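You operate a simulated robot arm through the tools that you are given. There is no shell and no other tool. Be economical: measure what you need, move in short steps, check, and stop when the job is done.

Carry out the task below with a simulated robot arm. There is one attempt and no reset: what you move stays moved.

## Task
Stick two labels on the waiting carton and let it roll down.
Fine: to the end of the lane; feed with the star knob, press the orange plunger, shut the gate again.

The check looks at the end state, three seconds after you hand in, the way a careful person would. Anything else that was tipped, shoved, dropped, spilled or broken makes it a failure.

## Robot
A 7-joint arm with a two-finger parallel gripper, fixed in place. Base frame: the origin is at the foot of the arm, x ahead of it, y to its left, z up; the work surface is at about z = 860. Units: mm, degrees, N and s.
With the tool pointing down near the work surface it reaches from about 240 to 680 mm from the base axis. Its first joint turns from -66.0 to 66.0 degrees. Payload 2.4 kg.
Tool frame: the origin (TCP) lies between the finger pads and is the grasp point; the fingertips stand 30 mm ahead of it; z points along the fingers, y is the line along which they close. The gripper opens to 94 mm. The fingers are 28 mm wide and 10 mm thick; the gripper's body (50 by 96 mm) begins 55 mm behind the TCP.
Orientation is that of the tool frame in the base frame, as a unit quaternion [w, x, y, z]. With the fingers straight down and closing along the base's y, the tool's x points along the base's -x, its y along +y and its z along -z.

## Interface
- The arm moves only by the tool servo_tool. Its argument "series" is a list of rows, each an object of numbers (a shift or turn left out is 0, a gripper value left out holds the last): "tx", "ty", "tz": the shift along the tool's x, y, z in mm; "wx", "wy", "wz": the turn, a rotation vector about the tool's x, y, z in degrees. In form: [{"tx": .., "ty": .., "tz": .., "wx": .., "wy": .., "wz": ..}, ...]. A call has 1 to 10 rows; each row shifts and turns the commanded pose from where the row before left it, along the tool's axes as they then stand. "claw" is the finger opening in mm, from 0 to 94, set as the call begins (left out, the last holds). Each row takes 0.2 s and may step no farther than 50 mm and 8.6 degrees from the row before; otherwise, or with a gripper value out of range, the whole call is refused. Where a pose cannot be reached the arm comes as near as it can. A force on the tool above 70 N (or 10 N above the force at the start of the call, whichever is more), or a blocked arm, ends the call early, and 0.2 s more pass. The fingers move at their own pace (about 153 mm/s each) and stop on an object; they squeeze with about 32 N. The grip force told is the motor's: it shows also when the fingers shut on nothing. Time passes only in rows, and 0.2 s behind the last, so rows that do not move let the fingers close. It gives the time, the measured TCP pose, the force on the tool (base axes), the opening and the grip force at its end, in the units of the frame above (readings bear some noise), with the torque about the TCP (base axes, N m) and any sound that the robot's microphone picked up.
- Cameras (640 x 400 px; columns grow to the right, rows downward): "scene" is fixed at [24.7, 457.9, 1469.6]; the picture's right is [-0.88, -0.48, 0.00], its down [-0.16, 0.29, -0.94] and it looks along [0.45, -0.83, -0.33] (base axes); focal length 353 px, centre (320, 200). "wrist" rides on the gripper at [76, 14, -102] in the tool frame; the picture's right is [-0.18, 0.98, 0.00], its down [-0.75, -0.14, -0.64] and it looks along [-0.63, -0.12, 0.77] (tool axes); focal length 243 px, centre (320, 200). There is no depth. A picture from a camera that has moved, and an enlarged one, comes with that camera's place and axes in the base frame and with its lens.
- get_image(camera): a new picture of that camera. It takes no simulated time.
- enlarge(camera, box): a new picture of the part [left, top, right, bottom] of that camera's present view, enlarged. It takes no simulated time.
- job_done(): hands the job in; it is judged then, once.

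Go step by step. Nothing tells you positions but the pictures and the camera data: compare them with the known pose of the tool, close in by small moves and look again before you grip or let go. The budget is 120 turns and 84 pictures, counting those below and the enlarged ones. Unless the task says otherwise, let go and move clear before handing in, and close with one line.

The tools are called as a command line: name --argument value ..., lists and objects as JSON in quotes. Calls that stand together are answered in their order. servo_tool: Moves the arm, as the interface text tells. Its arguments: {"type":"object","properties":{"series":{"type":"array"},"claw":{"type":"number"}},"required":["series"]} The other tools are called the same way: get_image (camera) takes a picture; enlarge (camera, box) takes an enlarged picture of a part of a camera's view; job_done () hands the job in.

At the start:

```text
t: 0.0
position: [294.3, -187.3, 1334.1]
orientation: [0.0, -0.001, 1.0, 0.0]
contact_force: [0.2, 0.8, -0.4]
ft_torque: [-0.03, 0.01, -0.01]
finger_gap: 93.8
finger_force: 0.1
```

scene: 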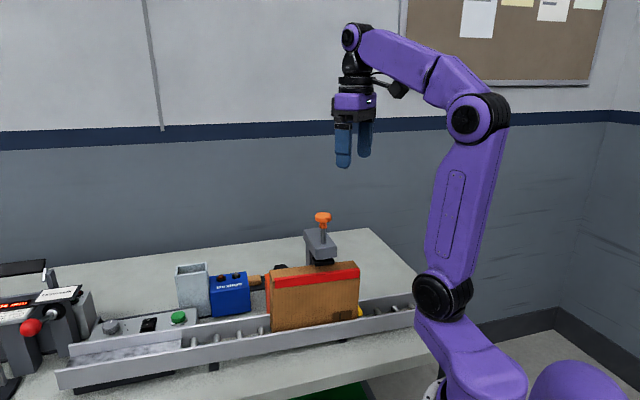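
wrist: 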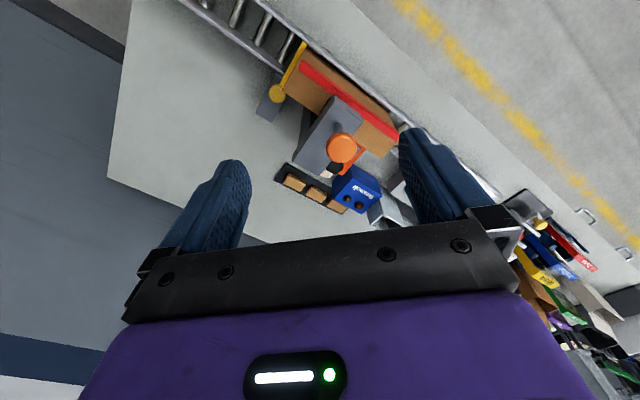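

I see a roller lane with a carton standing in it beside a stand with an orange plunger; I'll look closer at the station before moving.

enlarge --camera "scene" --box '[160, 200, 420, 362]'

enlarge --camera "scene" --box '[0, 240, 240, 400]'

enlarge --camera "wrist" --box '[190, 0, 430, 230]'

```text
2.46 times, centred on (290, 281) of scene
camera zoom: at [24.7, 457.9, 1469.6], right [-0.88, -0.48, 0.0], down [-0.16, 0.29, -0.94], along [0.45, -0.83, -0.33], focal length 869 px, centre (394, 1)
```

zoom: 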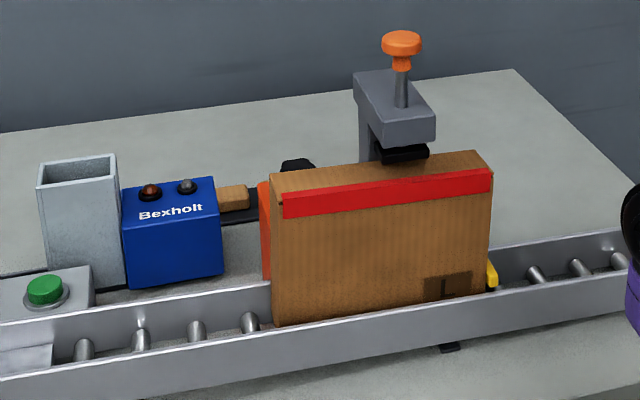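

```text
2.50 times, centred on (120, 320) of scene
camera zoom: at [24.7, 457.9, 1469.6], right [-0.88, -0.48, 0.0], down [-0.16, 0.29, -0.94], along [0.45, -0.83, -0.33], focal length 882 px, centre (820, -100)
```

zoom: 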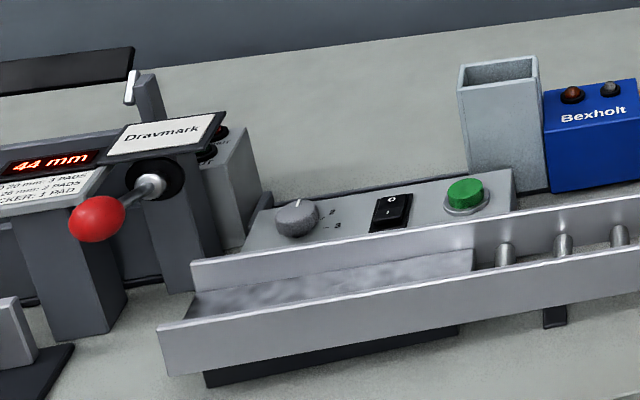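

```text
1.74 times, centred on (310, 115) of wrist
camera zoom: at [218.0, -173.0, 1435.7], right [0.18, 0.98, 0.0], down [0.75, -0.14, 0.64], along [0.63, -0.12, -0.77], focal length 422 px, centre (337, 348)
```

zoom: 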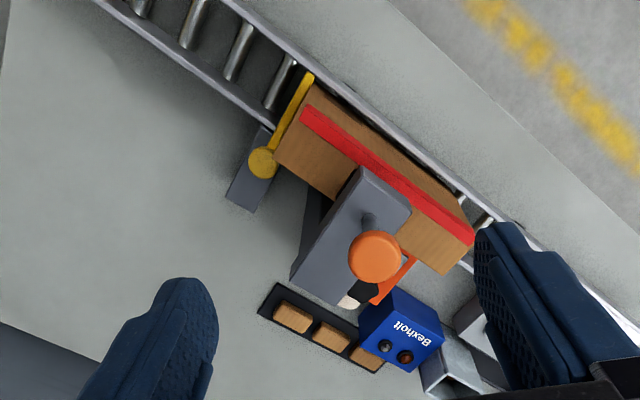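

The plunger knob is at about (356, -174, 1180). I'll move to the far side of the lane, high up, and turn the wrist to view the labelling station from behind.

servo_tool --series '[{"ty": -50, "tx": -20}, {"ty": -50, "tx": -20}, {"ty": -50, "tx": -20}, {"wz": -8.6}, {"wz": -8.6}, {"wz": -8.6}, {"wz": -8.6}, {"wz": -8.6}, {"wz": -8.6}, {"wz": -8.6}]'

get_image --camera "wrist"

```text
refused: row 1 steps farther than a row can; nothing moved
```

```text
78 pictures are left
camera wrist: at [218.0, -173.0, 1435.7], right [0.18, 0.98, 0.0], down [0.75, -0.14, 0.64], along [0.63, -0.12, -0.77], focal length 243 px, centre (320, 200)
```

wrist: 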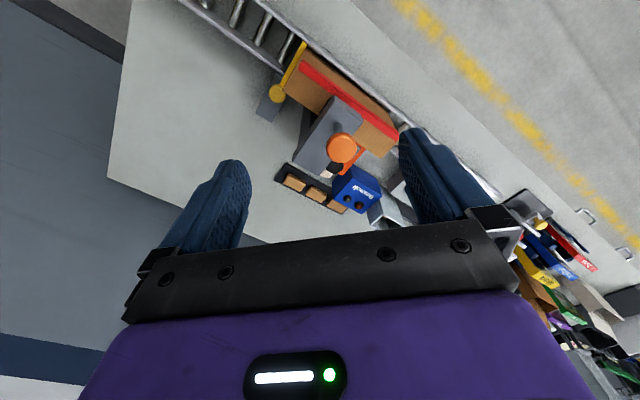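

Row too long (diagonal); I'll use slightly shorter steps.

servo_tool --series '[{"ty": -45, "tx": -20}, {"ty": -45, "tx": -20}, {"ty": -45, "tx": -20}, {"wz": -8.5}, {"wz": -8.5}, {"wz": -8.5}, {"wz": -8.5}, {"wz": -8.5}, {"wz": -8.5}, {"wz": -8.5}]'

get_image --camera "wrist"

```text
t: 2.2
position: [345.4, -311.9, 1333.1]
orientation: [0.0, -0.497, 0.868, 0.0]
contact_force: [-0.8, 0.6, 0.3]
ft_torque: [-0.01, -0.02, 0.0]
finger_gap: 93.7
finger_force: 0.1
out of reach, approached as far as the arm can: row 3
```

```text
77 pictures are left
camera wrist: at [294.5, -371.0, 1435.5], right [-0.76, 0.66, 0.0], down [0.5, 0.58, 0.64], along [0.42, 0.48, -0.77], focal length 243 px, centre (320, 200)
```

wrist: 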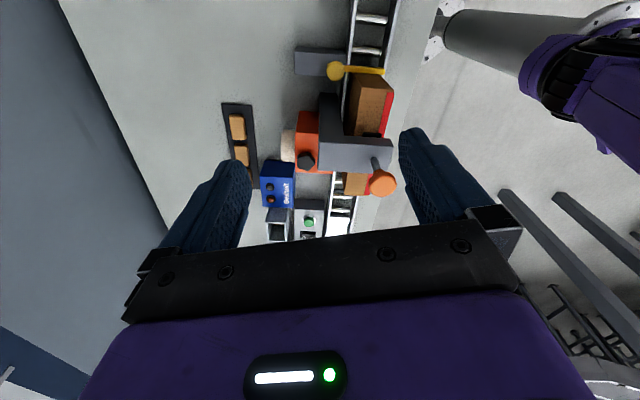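

enlarge --camera "wrist" --box '[210, 0, 450, 240]'

get_image --camera "scene"

```text
1.67 times, centred on (330, 120) of wrist
camera zoom: at [294.5, -371.0, 1435.5], right [-0.76, 0.66, 0.0], down [0.5, 0.58, 0.64], along [0.42, 0.48, -0.77], focal length 404 px, centre (303, 333)
```

zoom: 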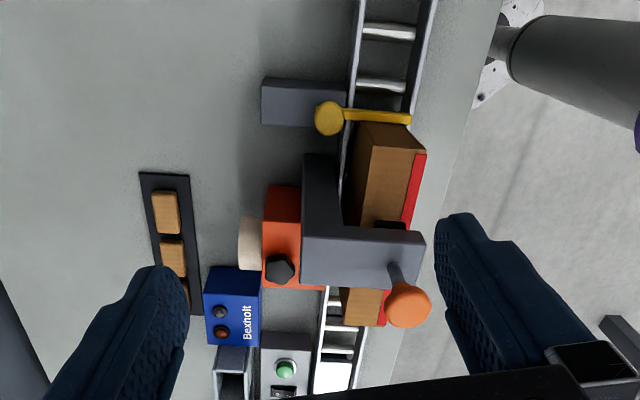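

```text
75 pictures are left
```

scene: 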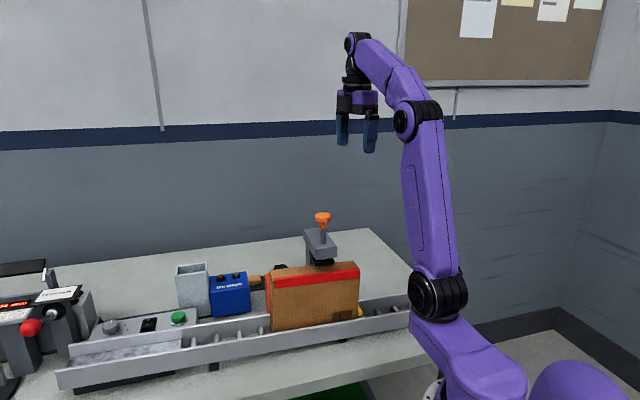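

The yellow arm at the low-x end of the carton looks like the gate; the star knob sits on the orange label housing. I'll go lower for a closer look.

servo_tool --series '[{"tx": 30, "ty": -30}, {"tx": 30, "ty": -20}, {"tz": 45}, {"tz": 45}, {"tz": 45}]'

get_image --camera "wrist"

get_image --camera "scene"

```text
t: 3.4
position: [313.9, -361.6, 1193.5]
orientation: [0.001, -0.496, 0.868, -0.002]
contact_force: [-0.6, -0.5, 0.1]
ft_torque: [0.0, 0.0, -0.01]
finger_gap: 94.1
finger_force: 0.1
out of reach, approached as far as the arm can: row 1, 2
```

```text
74 pictures are left
camera wrist: at [263.2, -419.1, 1295.4], right [-0.75, 0.66, 0.0], down [0.5, 0.58, 0.64], along [0.42, 0.48, -0.77], focal length 243 px, centre (320, 200)
```

wrist: 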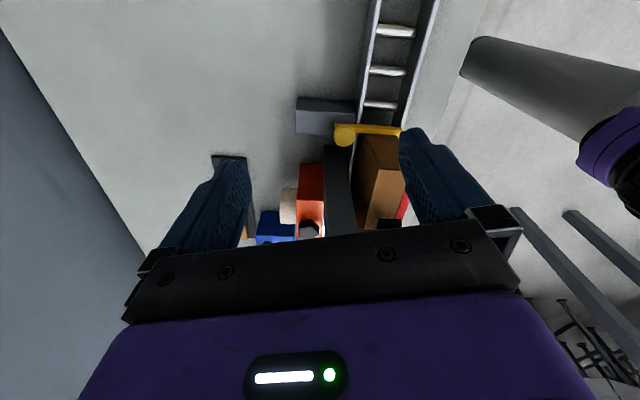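

```text
73 pictures are left
```

scene: 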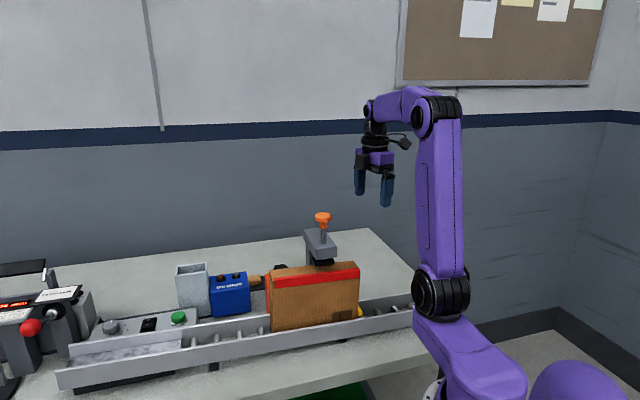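

enlarge --camera "wrist" --box '[280, 60, 440, 240]'

enlarge --camera "scene" --box '[250, 200, 420, 350]'

```text
2.22 times, centred on (360, 150) of wrist
camera zoom: at [263.2, -419.1, 1295.4], right [-0.75, 0.66, 0.0], down [0.5, 0.58, 0.64], along [0.42, 0.48, -0.77], focal length 539 px, centre (231, 311)
```

zoom: 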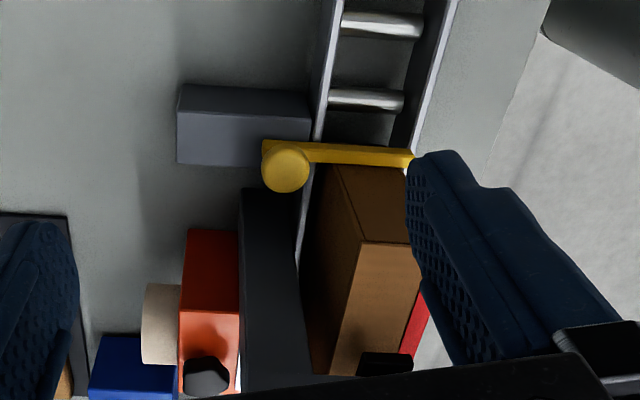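

```text
2.67 times, centred on (335, 275) of scene
camera zoom: at [24.7, 457.9, 1469.6], right [-0.88, -0.48, 0.0], down [-0.16, 0.29, -0.94], along [0.45, -0.83, -0.33], focal length 941 px, centre (280, 0)
```

zoom: 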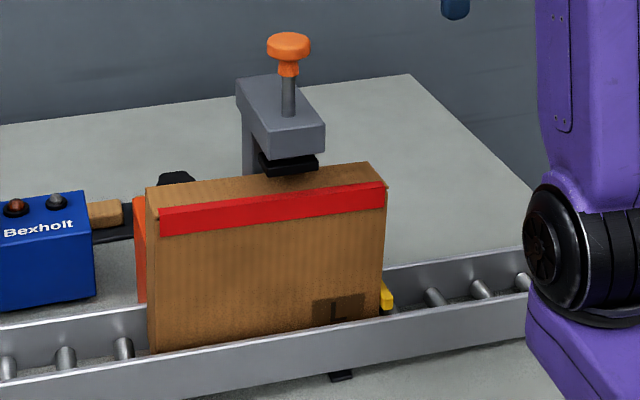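

I'll move to higher x and look back along +y to see the label housing, star knob and stand from behind.

servo_tool --series '[{"tz": -40}, {"tx": -17, "ty": -40}, {"tx": -17, "ty": -40}, {"tx": -17, "ty": -40}, {"tx": -17, "ty": -36}, {"wz": -8.5}, {"wz": -8.5}, {"wz": -8.5}, {"wz": -8.5}, {"wz": -8.5}]'

get_image --camera "wrist"

```text
t: 5.6
position: [462.6, -379.4, 1233.7]
orientation: [0.0, 0.778, -0.628, 0.0]
contact_force: [0.3, 0.6, -0.2]
ft_torque: [-0.01, 0.03, 0.0]
finger_gap: 94.0
finger_force: 0.2
out of reach, approached as far as the arm can: row 5
```

```text
70 pictures are left
camera wrist: at [465.1, -456.8, 1336.5], right [-1.0, -0.03, 0.0], down [-0.02, 0.77, 0.64], along [-0.02, 0.64, -0.77], focal length 243 px, centre (320, 200)
```

wrist: 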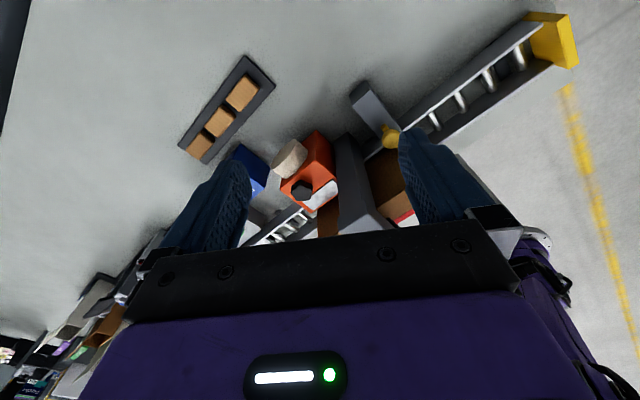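

enlarge --camera "wrist" --box '[220, 70, 440, 250]'

```text
2.22 times, centred on (330, 160) of wrist
camera zoom: at [465.1, -456.8, 1336.5], right [-1.0, -0.03, 0.0], down [-0.02, 0.77, 0.64], along [-0.02, 0.64, -0.77], focal length 539 px, centre (298, 289)
```

zoom: 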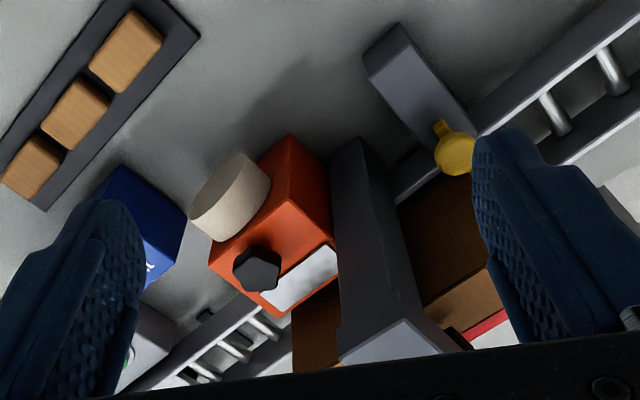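

The lane's low end has a yellow stop, and the gate ball is near (340,-279,956); the star knob is near (489,-197,~1000). I'll narrow the fingers and hover high above the star knob.

servo_tool --series '[{"tx": -43, "ty": -16}, {"tx": -43, "ty": -16}, {"tx": -43, "ty": -16}, {"tx": -43, "ty": -16}, {"tz": 30}]' --claw 60

get_image --camera "wrist"

get_image --camera "scene"

```text
t: 6.8
position: [489.1, -198.3, 1202.7]
orientation: [0.0, 0.777, -0.63, -0.001]
contact_force: [0.4, -0.2, 0.0]
ft_torque: [0.01, -0.01, -0.07]
finger_gap: 60.1
finger_force: 0.0
```

```text
68 pictures are left
camera wrist: at [491.1, -277.0, 1305.6], right [-1.0, -0.02, 0.0], down [-0.02, 0.77, 0.64], along [-0.01, 0.64, -0.77], focal length 243 px, centre (320, 200)
```

wrist: 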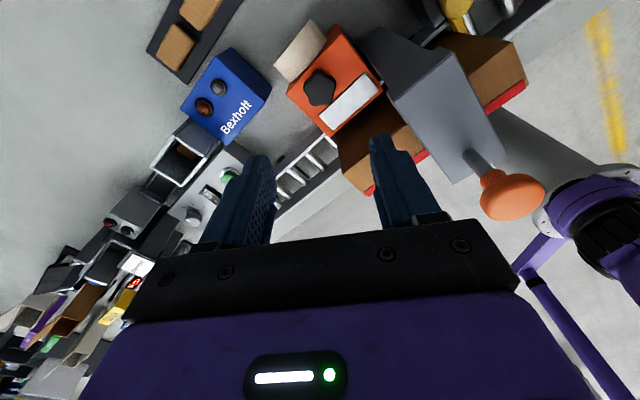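

```text
67 pictures are left
```

scene: 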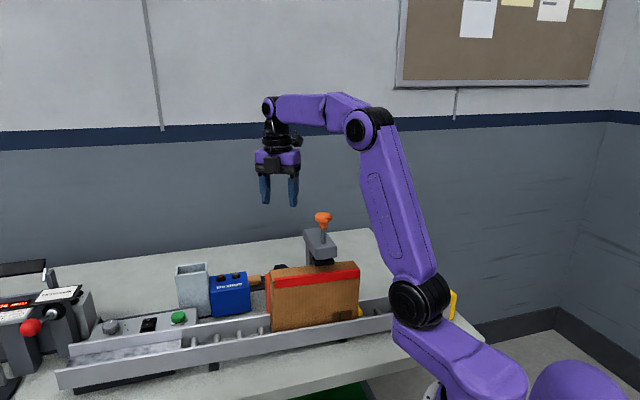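

enlarge --camera "wrist" --box '[260, 0, 560, 200]'

enlarge --camera "wrist" --box '[270, 10, 410, 150]'

```text
2.00 times, centred on (410, 100) of wrist
camera zoom: at [491.1, -277.0, 1305.6], right [-1.0, -0.02, 0.0], down [-0.02, 0.77, 0.64], along [-0.01, 0.64, -0.77], focal length 485 px, centre (140, 400)
```

zoom: 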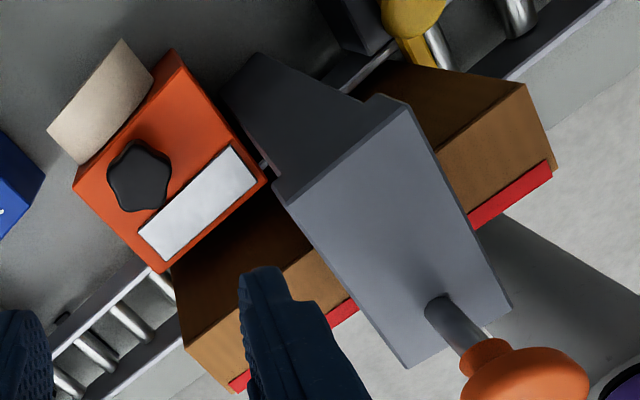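

```text
2.86 times, centred on (340, 80) of wrist
camera zoom: at [491.1, -277.0, 1305.6], right [-1.0, -0.02, 0.0], down [-0.02, 0.77, 0.64], along [-0.01, 0.64, -0.77], focal length 693 px, centre (263, 543)
```

zoom: 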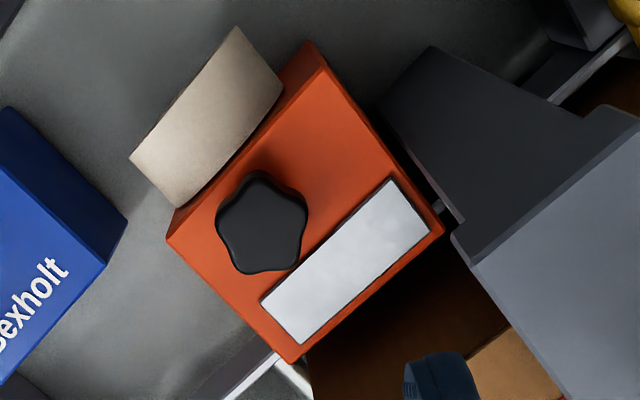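

Knob centre ≈ (490,-193), about 38 mm wide, top z between 990 and 1005. Descend beside the stand head (about 10 mm clearance) with fingers at 60 mm and check.

servo_tool --series '[{"tx": -5, "ty": -2, "tz": 35}, {"tz": 40}, {"tz": 40}, {"tz": 40}, {"tz": 10}]' --claw 60

get_image --camera "wrist"

enlarge --camera "scene" --box '[210, 130, 370, 300]'

```text
t: 8.0
position: [490.8, -192.9, 1038.4]
orientation: [0.0, 0.777, -0.629, 0.0]
contact_force: [-0.8, 0.2, 0.1]
ft_torque: [0.0, 0.03, 0.0]
finger_gap: 60.1
finger_force: 0.0
```

```text
64 pictures are left
camera wrist: at [492.8, -270.6, 1141.6], right [-1.0, -0.02, 0.0], down [-0.02, 0.77, 0.64], along [-0.01, 0.64, -0.77], focal length 243 px, centre (320, 200)
```

wrist: 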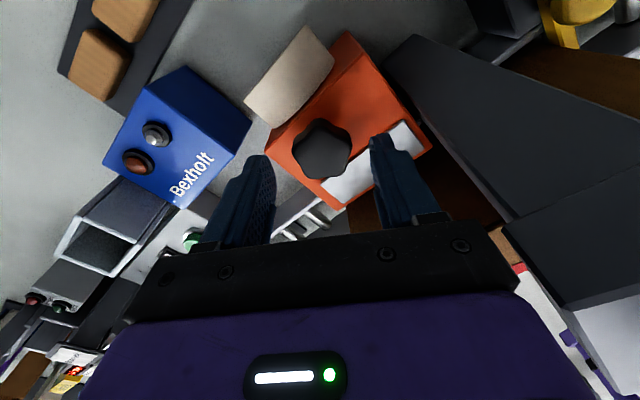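

```text
2.35 times, centred on (290, 215) of scene
camera zoom: at [24.7, 457.9, 1469.6], right [-0.88, -0.48, 0.0], down [-0.16, 0.29, -0.94], along [0.45, -0.83, -0.33], focal length 831 px, centre (391, 165)
```

zoom: 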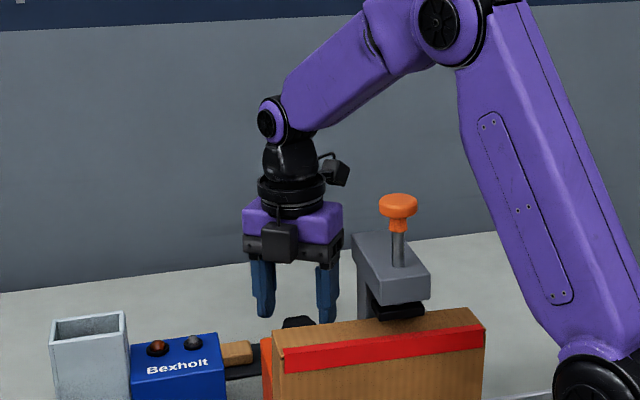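

servo_tool --series '[{"tz": 13}, {"tz": 10}, {"tz": 3}]' --claw 60

enlarge --camera "wrist" --box '[230, 60, 430, 230]'

enlarge --camera "scene" --box '[240, 220, 340, 290]'

```text
t: 8.8
position: [490.3, -192.5, 1013.6]
orientation: [0.0, 0.777, -0.629, 0.002]
contact_force: [-2.1, -0.6, 17.3]
ft_torque: [0.07, 0.68, 0.02]
finger_gap: 60.6
finger_force: 0.8
```

```text
2.35 times, centred on (330, 145) of wrist
camera zoom: at [492.6, -270.3, 1116.9], right [-1.0, -0.02, 0.0], down [-0.02, 0.77, 0.64], along [-0.01, 0.64, -0.77], focal length 571 px, centre (296, 329)
```

zoom: 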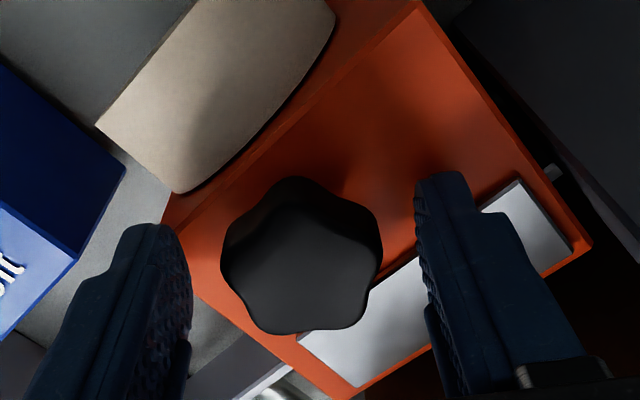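

```text
5.71 times, centred on (290, 255) of scene
camera zoom: at [24.4, 458.0, 1469.6], right [-0.88, -0.48, 0.0], down [-0.16, 0.29, -0.94], along [0.45, -0.83, -0.33], focal length 2017 px, centre (491, -114)
```

zoom: 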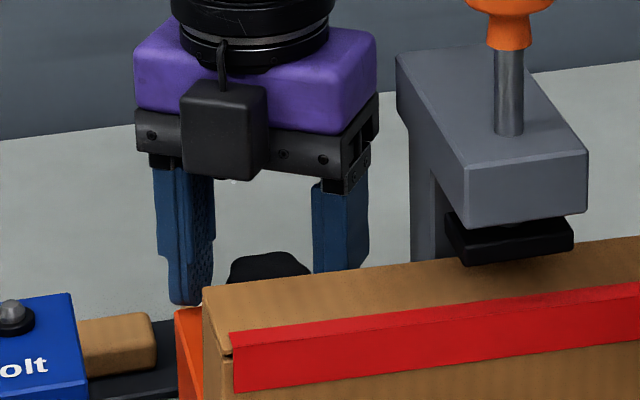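

A fingertip is touching the housing top (z≈983), so the knob rises above that. I'll back up 4 mm and close on the knob.

servo_tool --series '[{"tz": -4}]' --claw 60

servo_tool --series '[{}, {}]' --claw 20

enlarge --camera "wrist" --box '[230, 60, 430, 230]'

```text
t: 9.2
position: [491.8, -192.5, 1016.3]
orientation: [0.0, 0.777, -0.629, 0.0]
contact_force: [-0.5, 0.3, -0.8]
ft_torque: [0.01, -0.01, -0.02]
finger_gap: 60.0
finger_force: 0.1
```

```text
t: 9.8
position: [489.3, -192.8, 1016.2]
orientation: [0.001, 0.777, -0.63, -0.002]
contact_force: [-13.0, 0.1, -0.7]
ft_torque: [0.12, 0.28, 0.0]
finger_gap: 36.1
finger_force: 44.7
```

```text
2.35 times, centred on (330, 145) of wrist
camera zoom: at [492.0, -270.5, 1119.0], right [-1.0, -0.02, 0.01], down [-0.01, 0.77, 0.64], along [-0.02, 0.64, -0.77], focal length 571 px, centre (296, 329)
```

zoom: 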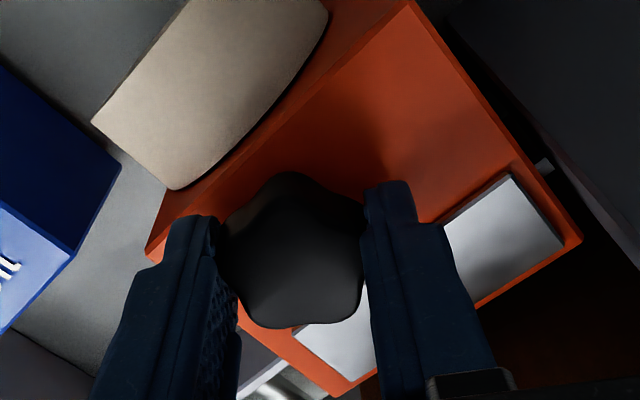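

Gripped (36 mm) with a slight side load; centre it by ~2 mm and try a small clockwise turn (from above), watching torque.

servo_tool --series '[{"ty": 2}, {"wz": 8}, {"wz": 8}]'

```text
t: 10.6
position: [489.5, -193.4, 1015.9]
orientation: [0.001, -0.681, 0.732, 0.0]
contact_force: [0.9, -2.7, -9.9]
ft_torque: [0.56, 0.04, 0.01]
finger_gap: 35.7
finger_force: 45.0
```

enlarge --camera "wrist" --box '[230, 60, 430, 230]'

enlarge --camera "scene" --box '[240, 220, 340, 290]'

```text
2.35 times, centred on (330, 145) of wrist
camera zoom: at [469.6, -267.8, 1119.1], right [-0.97, 0.25, 0.0], down [0.19, 0.74, 0.64], along [0.16, 0.62, -0.77], focal length 571 px, centre (296, 329)
```

zoom: 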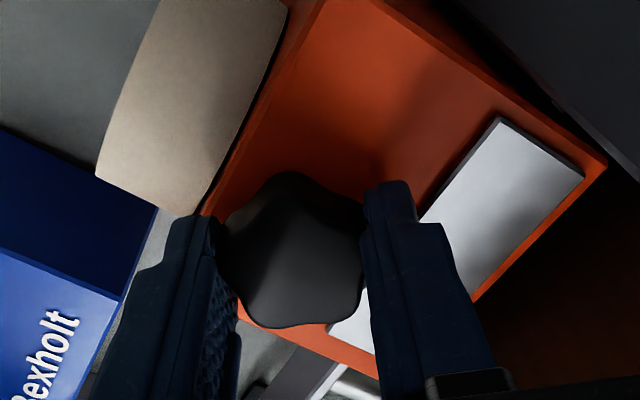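

```text
5.71 times, centred on (290, 255) of scene
camera zoom: at [24.9, 457.8, 1469.6], right [-0.88, -0.48, 0.0], down [-0.16, 0.29, -0.94], along [0.45, -0.83, -0.33], focal length 2017 px, centre (491, -114)
```

zoom: 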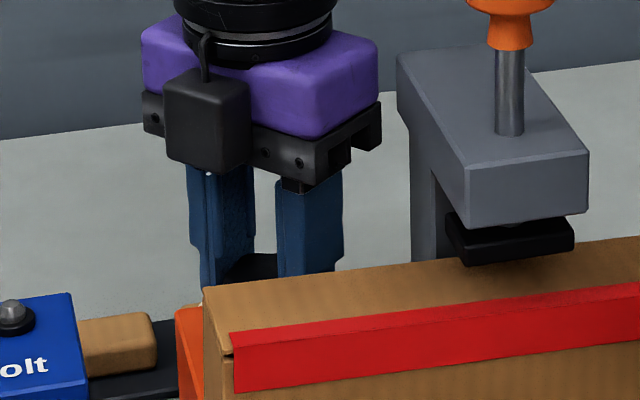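

The knob turns with the gripper. Continue clockwise in small steps.

servo_tool --series '[{"wz": 8}, {"wz": 8}, {"wz": 6}]'

get_image --camera "wrist"

```text
t: 11.4
position: [489.3, -192.9, 1015.5]
orientation: [0.001, -0.529, 0.849, -0.002]
contact_force: [3.9, -1.6, 4.3]
ft_torque: [-0.34, 0.64, -0.01]
finger_gap: 35.4
finger_force: 44.7
```

```text
57 pictures are left
camera wrist: at [442.7, -254.8, 1119.1], right [-0.8, 0.6, 0.0], down [0.46, 0.62, 0.64], along [0.39, 0.51, -0.77], focal length 243 px, centre (320, 200)
```

wrist: 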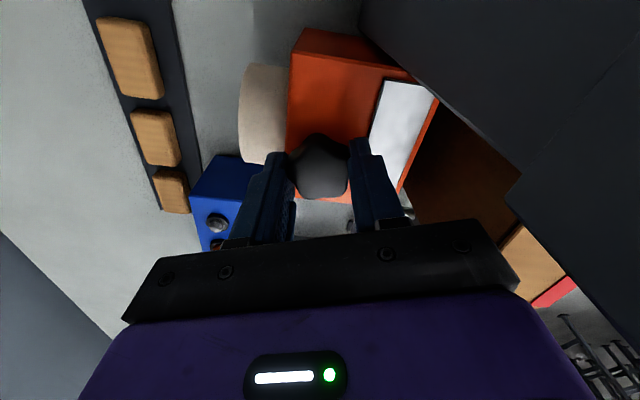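

No click yet after ~40°. Release, turn back, regrip and continue in the same direction.

servo_tool --series '[{}, {"wz": -8.5}, {"wz": -8.5}, {"wz": -8.5}, {"wz": -8.5}, {"wz": -8.5}, {"wz": -8.5}, {"wz": -8.5}]' --claw 54

servo_tool --series '[{}, {}, {"wz": 8.5}, {"wz": 8.5}, {"wz": 8.5}, {"wz": 8.5}, {"wz": 8.5}, {"wz": 8.5}, {"wz": 8.5}]' --claw 20

enlarge --camera "scene" --box '[240, 220, 380, 320]'

enlarge --camera "wrist" --box '[230, 20, 450, 230]'

```text
t: 13.2
position: [489.3, -193.1, 1016.5]
orientation: [0.0, 0.881, -0.473, 0.001]
contact_force: [-0.1, 0.3, 0.5]
ft_torque: [-0.02, 0.01, -0.01]
finger_gap: 53.9
finger_force: 0.1
```

```text
t: 15.2
position: [490.4, -192.5, 1016.9]
orientation: [0.0, -0.529, 0.848, 0.0]
contact_force: [10.4, 4.7, -8.0]
ft_torque: [-0.98, 0.2, 0.05]
finger_gap: 35.4
finger_force: 45.0
```

```text
4.00 times, centred on (310, 270) of scene
camera zoom: at [25.1, 458.0, 1469.6], right [-0.88, -0.48, 0.0], down [-0.16, 0.29, -0.94], along [0.45, -0.83, -0.33], focal length 1412 px, centre (360, -80)
```

zoom: 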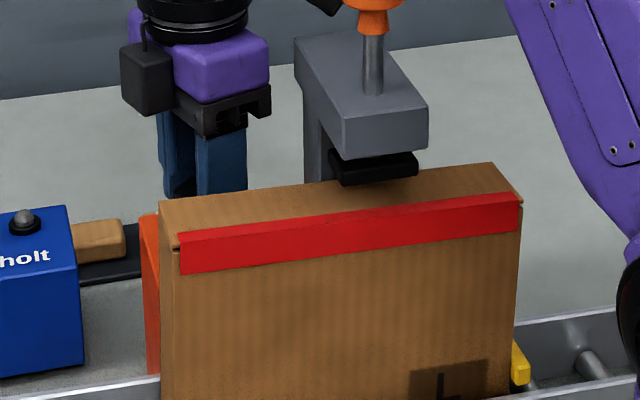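

```text
1.90 times, centred on (340, 125) of wrist
camera zoom: at [443.2, -254.2, 1119.2], right [-0.8, 0.6, 0.0], down [0.46, 0.61, 0.64], along [0.38, 0.51, -0.77], focal length 462 px, centre (282, 343)
```

zoom: 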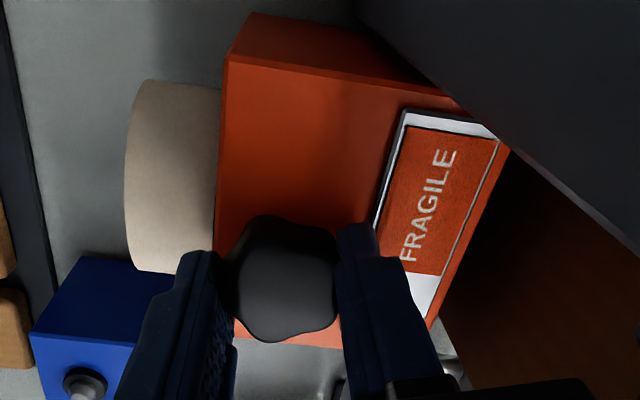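

A FRAGILE label has come out on the plate. Release, rise, and inspect it.

servo_tool --series '[{}, {"tz": -20}, {"tz": -40}, {"tz": -45}]' --claw 56

enlarge --camera "wrist" --box '[230, 0, 530, 210]'

```text
t: 16.2
position: [486.2, -194.0, 1121.6]
orientation: [0.0, -0.529, 0.849, -0.001]
contact_force: [-0.7, -0.4, -0.6]
ft_torque: [-0.01, -0.02, 0.02]
finger_gap: 56.3
finger_force: 0.1
```

```text
1.90 times, centred on (380, 105) of wrist
camera zoom: at [440.8, -255.5, 1224.4], right [-0.8, 0.6, 0.0], down [0.46, 0.62, 0.64], along [0.38, 0.52, -0.77], focal length 462 px, centre (206, 381)
```

zoom: 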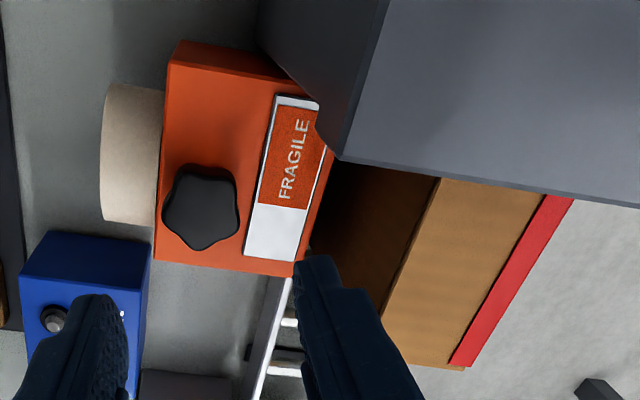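

One FRAGILE label is ready. Next: close the fingers, go above the orange plunger, and look.

servo_tool --series '[{"tz": -48}, {"tz": -48}, {"tz": -44}, {"tx": 13, "ty": 42}, {"tx": 13, "ty": 42}, {"tx": 13, "ty": 41}]' --claw 0

get_image --camera "wrist"

enlarge --camera "scene" --box '[240, 140, 400, 290]'

```text
t: 17.6
position: [358.5, -175.3, 1261.3]
orientation: [0.0, -0.53, 0.848, 0.0]
contact_force: [-1.3, -0.1, 0.6]
ft_torque: [0.0, -0.03, 0.0]
finger_gap: 0.0
finger_force: 31.5
```

```text
53 pictures are left
camera wrist: at [312.3, -238.1, 1364.7], right [-0.8, 0.6, 0.0], down [0.46, 0.62, 0.64], along [0.38, 0.52, -0.77], focal length 243 px, centre (320, 200)
```

wrist: 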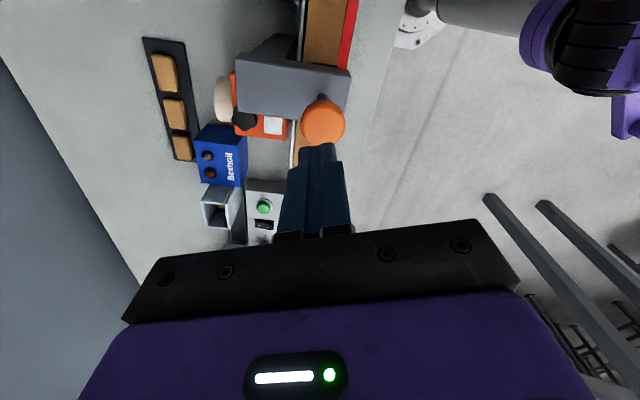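

```text
2.67 times, centred on (320, 215) of scene
camera zoom: at [24.7, 457.9, 1469.6], right [-0.88, -0.48, 0.0], down [-0.16, 0.29, -0.94], along [0.45, -0.83, -0.33], focal length 941 px, centre (320, 160)
```

zoom: 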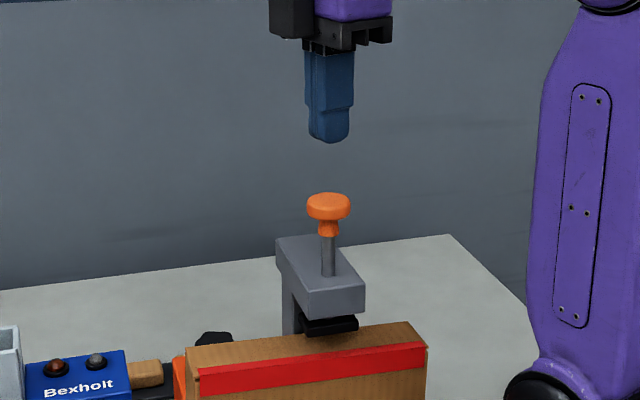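

Aligned over the plunger. Descend to near contact then press in small steps.

servo_tool --series '[{"tz": 30}, {"tz": 14}, {"tz": 5}, {"tz": 5}, {"tz": 5}]'

enlarge --camera "scene" --box '[240, 140, 400, 290]'

```text
t: 18.8
position: [359.5, -174.3, 1202.0]
orientation: [0.0, -0.53, 0.848, 0.0]
contact_force: [-1.7, -0.8, 3.1]
ft_torque: [-0.01, 0.04, -0.03]
finger_gap: 0.0
finger_force: 32.4
```

```text
2.67 times, centred on (320, 215) of scene
camera zoom: at [24.6, 457.9, 1469.6], right [-0.88, -0.48, 0.0], down [-0.16, 0.29, -0.94], along [0.45, -0.83, -0.33], focal length 941 px, centre (320, 160)
```

zoom: 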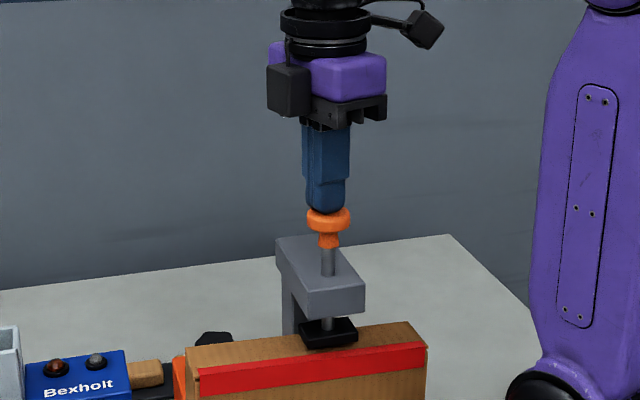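

servo_tool --series '[{"tz": 4}, {"tz": 4}, {"tz": 4}]'

enlarge --camera "scene" --box '[240, 140, 400, 290]'

```text
t: 19.6
position: [359.8, -172.2, 1194.7]
orientation: [0.004, -0.53, 0.848, -0.006]
contact_force: [-3.6, 0.3, 53.7]
ft_torque: [0.02, 0.21, 0.0]
finger_gap: 0.0
finger_force: 31.7
heard: click
```

```text
2.67 times, centred on (320, 215) of scene
camera zoom: at [23.9, 458.2, 1469.5], right [-0.88, -0.48, 0.0], down [-0.16, 0.29, -0.94], along [0.45, -0.83, -0.33], focal length 941 px, centre (320, 160)
```

zoom: 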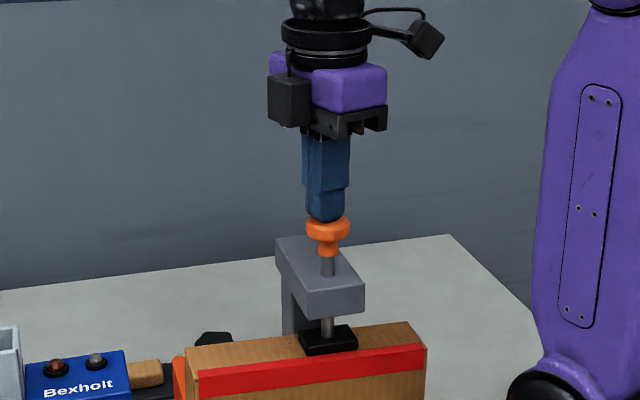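

A click, with the pad on the carton at 54 N. Rise and check for the label on the carton.

servo_tool --series '[{"tz": -6}, {"tz": -20}, {"tz": -40}]'

enlarge --camera "scene" --box '[240, 200, 400, 320]'

enlarge --camera "wrist" --box '[200, 0, 400, 150]'

```text
t: 20.4
position: [358.9, -172.7, 1255.9]
orientation: [-0.001, -0.529, 0.848, 0.001]
contact_force: [0.2, 0.7, -0.5]
ft_torque: [-0.04, 0.03, -0.02]
finger_gap: 0.1
finger_force: 31.4
```

```text
3.33 times, centred on (320, 260) of scene
camera zoom: at [24.7, 457.9, 1469.6], right [-0.88, -0.48, 0.0], down [-0.16, 0.29, -0.94], along [0.45, -0.83, -0.33], focal length 1177 px, centre (320, 0)
```

zoom: 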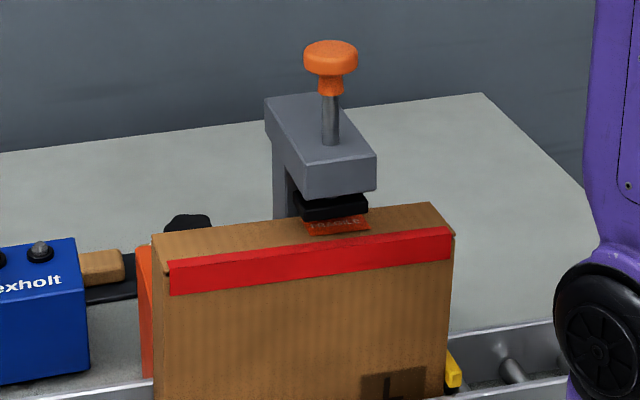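

```text
2.67 times, centred on (300, 75) of wrist
camera zoom: at [312.7, -234.5, 1359.3], right [-0.8, 0.6, 0.0], down [0.46, 0.62, 0.64], along [0.38, 0.52, -0.77], focal length 647 px, centre (373, 533)
```

zoom: 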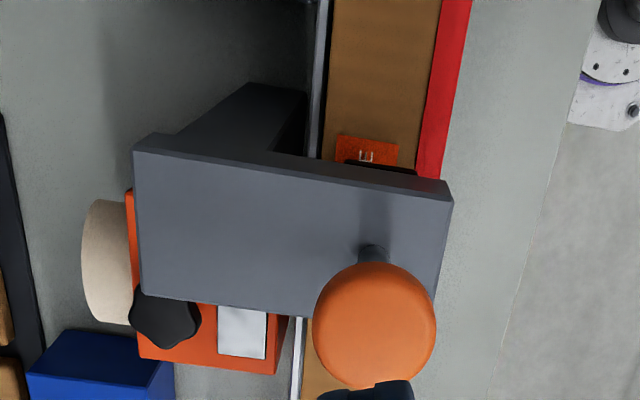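

The first label is on. Back above the star knob, with the fingers at 56 mm and the wrist turned back for another stroke.

servo_tool --series '[{"tx": -13, "ty": -42}, {"tx": -13, "ty": -42}, {"tx": -13, "ty": -42}, {"wz": -8.5}, {"wz": -8.5}, {"wz": -8.5}, {"wz": -8.5}, {"wz": -8.5}, {"wz": -8.5}, {"wz": -8.5}]' --claw 56

```text
t: 22.6
position: [488.9, -191.9, 1255.8]
orientation: [0.0, 0.882, -0.471, 0.0]
contact_force: [0.4, 0.3, 0.3]
ft_torque: [0.03, 0.01, -0.05]
finger_gap: 56.1
finger_force: 0.1
```

servo_tool --series '[{"tz": 45}, {"tz": 45}, {"tz": 45}, {"tz": 45}, {"tz": 40}, {"tz": 12}, {"tz": 6}]'

get_image --camera "wrist"

```text
t: 24.2
position: [488.4, -194.0, 1017.8]
orientation: [-0.001, 0.881, -0.473, -0.001]
contact_force: [0.4, -0.5, 0.0]
ft_torque: [0.02, 0.02, 0.0]
finger_gap: 56.0
finger_force: 0.0
```

```text
47 pictures are left
camera wrist: at [518.8, -265.4, 1120.7], right [-0.92, -0.39, 0.0], down [-0.3, 0.71, 0.64], along [-0.25, 0.59, -0.77], focal length 243 px, centre (320, 200)
```

wrist: 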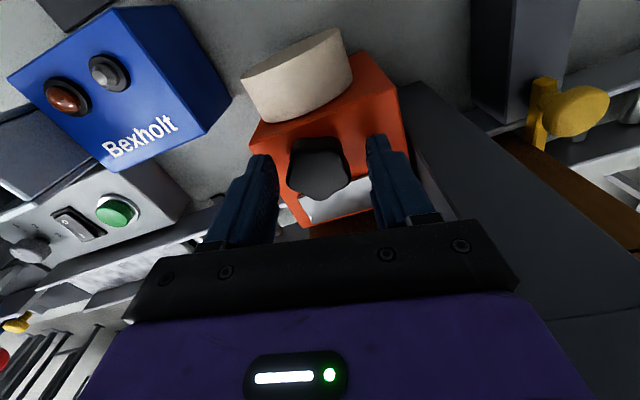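

servo_tool --series '[{}, {}, {"wz": 8.5}, {"wz": 8.5}, {"wz": 8.5}, {"wz": 8.5}, {"wz": 8.5}, {"wz": 8.5}, {"wz": 8.5}]' --claw 20

enlarge --camera "wrist" --box '[230, 20, 450, 230]'

```text
t: 26.2
position: [488.7, -193.1, 1018.0]
orientation: [0.0, -0.529, 0.849, 0.0]
contact_force: [3.6, 2.5, -7.8]
ft_torque: [0.61, -0.32, 0.03]
finger_gap: 35.8
finger_force: 44.8
```

```text
1.90 times, centred on (340, 125) of wrist
camera zoom: at [442.8, -255.4, 1120.7], right [-0.8, 0.6, 0.0], down [0.46, 0.61, 0.64], along [0.38, 0.51, -0.77], focal length 462 px, centre (282, 343)
```

zoom: 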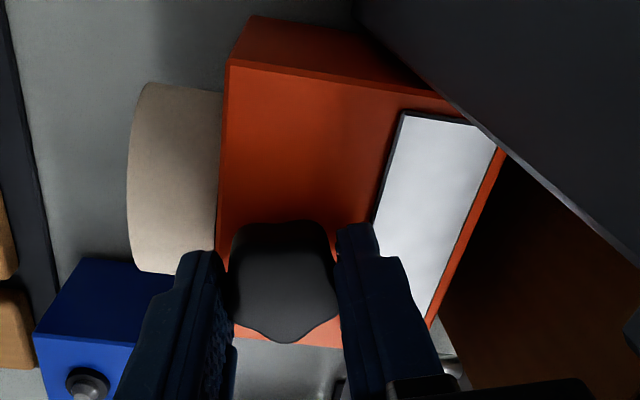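

Not yet. Regrip and turn further, first half a stroke.

servo_tool --series '[{}, {"wz": -8.5}, {"wz": -8.5}, {"wz": -8.5}, {"wz": -8.5}, {"wz": -8.5}, {"wz": -8.5}, {"wz": -8.5}]' --claw 56

servo_tool --series '[{}, {}, {"wz": 8.5}, {"wz": 8.5}, {"wz": 8.5}, {"wz": 8.5}]' --claw 20

enlarge --camera "wrist" --box '[230, 20, 450, 230]'

```text
t: 28.0
position: [489.0, -192.7, 1017.8]
orientation: [0.0, 0.881, -0.472, 0.0]
contact_force: [-0.3, 0.0, -0.7]
ft_torque: [0.02, -0.01, -0.02]
finger_gap: 56.0
finger_force: 0.1
```

```text
t: 29.4
position: [489.1, -193.7, 1017.8]
orientation: [0.0, -0.704, 0.711, 0.0]
contact_force: [2.9, -0.7, 1.8]
ft_torque: [0.13, 0.44, 0.05]
finger_gap: 35.4
finger_force: 45.0
```

```text
1.90 times, centred on (340, 125) of wrist
camera zoom: at [474.2, -269.3, 1120.5], right [-0.98, 0.2, 0.0], down [0.15, 0.75, 0.64], along [0.13, 0.63, -0.77], focal length 462 px, centre (282, 343)
```

zoom: 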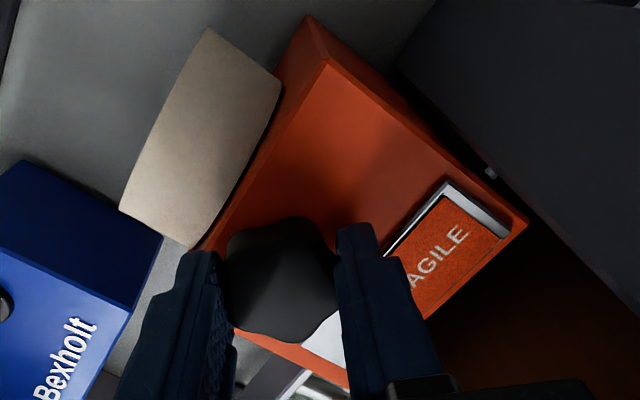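

The second label is out. Release, rise, and move over the plunger again.

servo_tool --series '[{}, {"tz": -20}, {"tz": -45}, {"tz": -45}, {"tz": -45}, {"tz": -45}, {"tz": -43}]' --claw 56

servo_tool --series '[{"tx": -6, "ty": 43}, {"tx": -6, "ty": 43}, {"tx": -6, "ty": 43}, {}]' --claw 0

get_image --camera "wrist"

```text
t: 31.0
position: [489.8, -191.9, 1262.5]
orientation: [0.0, -0.704, 0.71, 0.0]
contact_force: [0.0, 0.0, 0.8]
ft_torque: [-0.02, 0.02, 0.01]
finger_gap: 55.8
finger_force: 0.0
```

```text
t: 32.0
position: [359.9, -172.7, 1261.4]
orientation: [0.0, -0.704, 0.71, 0.0]
contact_force: [-0.1, -0.8, -0.3]
ft_torque: [0.04, 0.0, 0.02]
finger_gap: 0.0
finger_force: 32.0
```

```text
44 pictures are left
camera wrist: at [346.1, -247.7, 1364.6], right [-0.98, 0.19, 0.0], down [0.15, 0.75, 0.64], along [0.12, 0.63, -0.77], focal length 243 px, centre (320, 200)
```

wrist: 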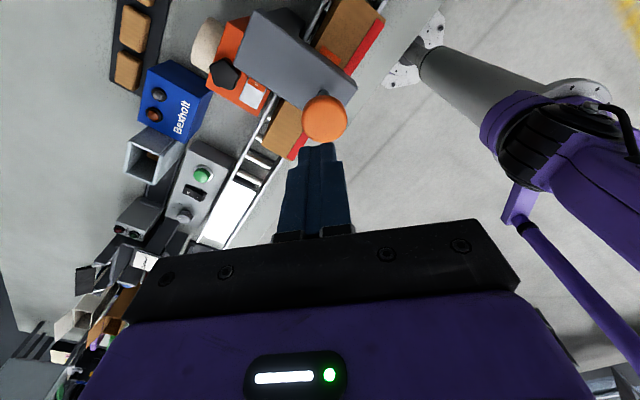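

servo_tool --series '[{"tz": 30, "tx": 2, "ty": 2}, {"tz": 14}, {"tz": 5}, {"tz": 5}, {"tz": 5}, {"tz": 4}, {"tz": 4}, {"tz": 4}]'

enlarge --camera "scene" --box '[240, 140, 400, 290]'

```text
t: 33.8
position: [358.5, -175.2, 1195.4]
orientation: [0.003, -0.704, 0.71, -0.004]
contact_force: [-9.8, 7.5, 61.7]
ft_torque: [0.35, 0.37, -0.03]
finger_gap: 0.0
finger_force: 32.0
heard: click
```

```text
2.67 times, centred on (320, 215) of scene
camera zoom: at [23.6, 458.5, 1469.4], right [-0.88, -0.48, 0.0], down [-0.16, 0.29, -0.94], along [0.45, -0.83, -0.33], focal length 941 px, centre (320, 160)
```

zoom: 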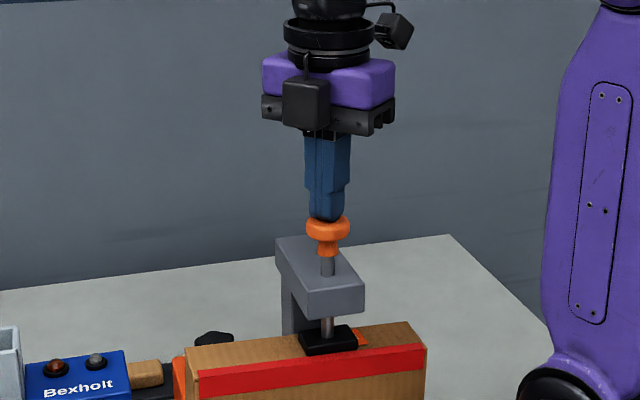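

Clicked again. Rise, then check the labels and look at the gate from above.

servo_tool --series '[{"tz": -6}, {"tz": -20}, {"tz": -40}, {"tx": 45}, {"tx": 45}, {"tx": 45}, {"tz": 45}, {"tz": 45}]'

enlarge --camera "scene" --box '[240, 200, 400, 320]'

get_image --camera "wrist"

```text
t: 35.6
position: [356.1, -310.0, 1165.1]
orientation: [0.0, -0.704, 0.71, 0.0]
contact_force: [0.2, -0.4, 0.4]
ft_torque: [0.02, 0.02, -0.04]
finger_gap: 0.0
finger_force: 32.0
```

```text
3.33 times, centred on (320, 260) of scene
camera zoom: at [24.7, 457.9, 1469.6], right [-0.88, -0.48, 0.0], down [-0.16, 0.29, -0.94], along [0.45, -0.83, -0.33], focal length 1177 px, centre (320, 0)
```

zoom: 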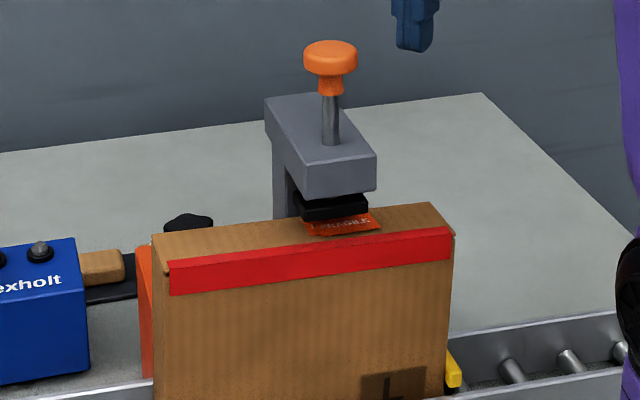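

```text
41 pictures are left
camera wrist: at [342.0, -385.8, 1267.1], right [-0.98, 0.19, 0.0], down [0.15, 0.75, 0.64], along [0.12, 0.63, -0.77], focal length 243 px, centre (320, 200)
```

wrist: 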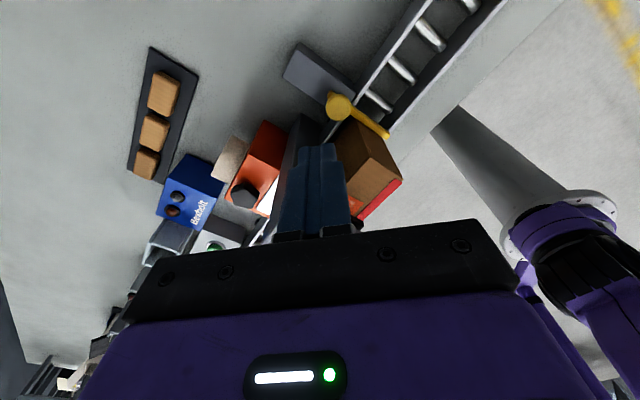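

Two slightly offset labels are on the carton. Now a closer look at the gate.

enlarge --camera "wrist" --box '[270, 20, 430, 150]'

```text
3.08 times, centred on (350, 85) of wrist
camera zoom: at [342.0, -385.8, 1267.1], right [-0.98, 0.19, 0.0], down [0.15, 0.75, 0.64], along [0.12, 0.63, -0.77], focal length 746 px, centre (228, 554)
```

zoom: 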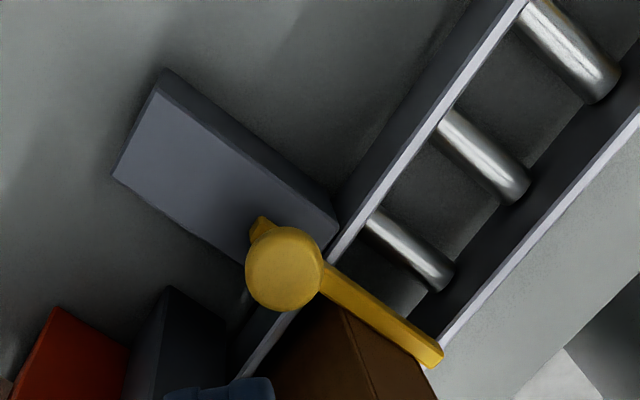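

The gate is a sliding bar with an upright yellow knob at (339,-277,956), sliding away from the lane along its grey guide (direction (0.71,-0.70)). I'll turn the wrist so the fingers close along the lane and the camera faces away from it.

servo_tool --series '[{"wz": -8.5}, {"wz": -8.5}, {"wz": -8.5}, {"wz": -8.5}, {"wz": -8}, {}]' --claw 54

get_image --camera "wrist"

```text
t: 37.0
position: [359.0, -310.1, 1166.6]
orientation: [0.0, 0.912, -0.41, 0.0]
contact_force: [-0.6, -0.5, -0.9]
ft_torque: [0.02, -0.02, -0.03]
finger_gap: 53.9
finger_force: 0.0
```

```text
39 pictures are left
camera wrist: at [397.8, -376.8, 1269.0], right [-0.86, -0.52, 0.0], down [-0.39, 0.66, 0.64], along [-0.33, 0.55, -0.77], focal length 243 px, centre (320, 200)
```

wrist: 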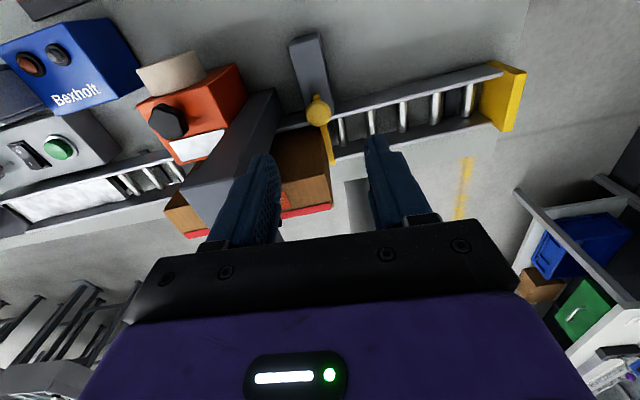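

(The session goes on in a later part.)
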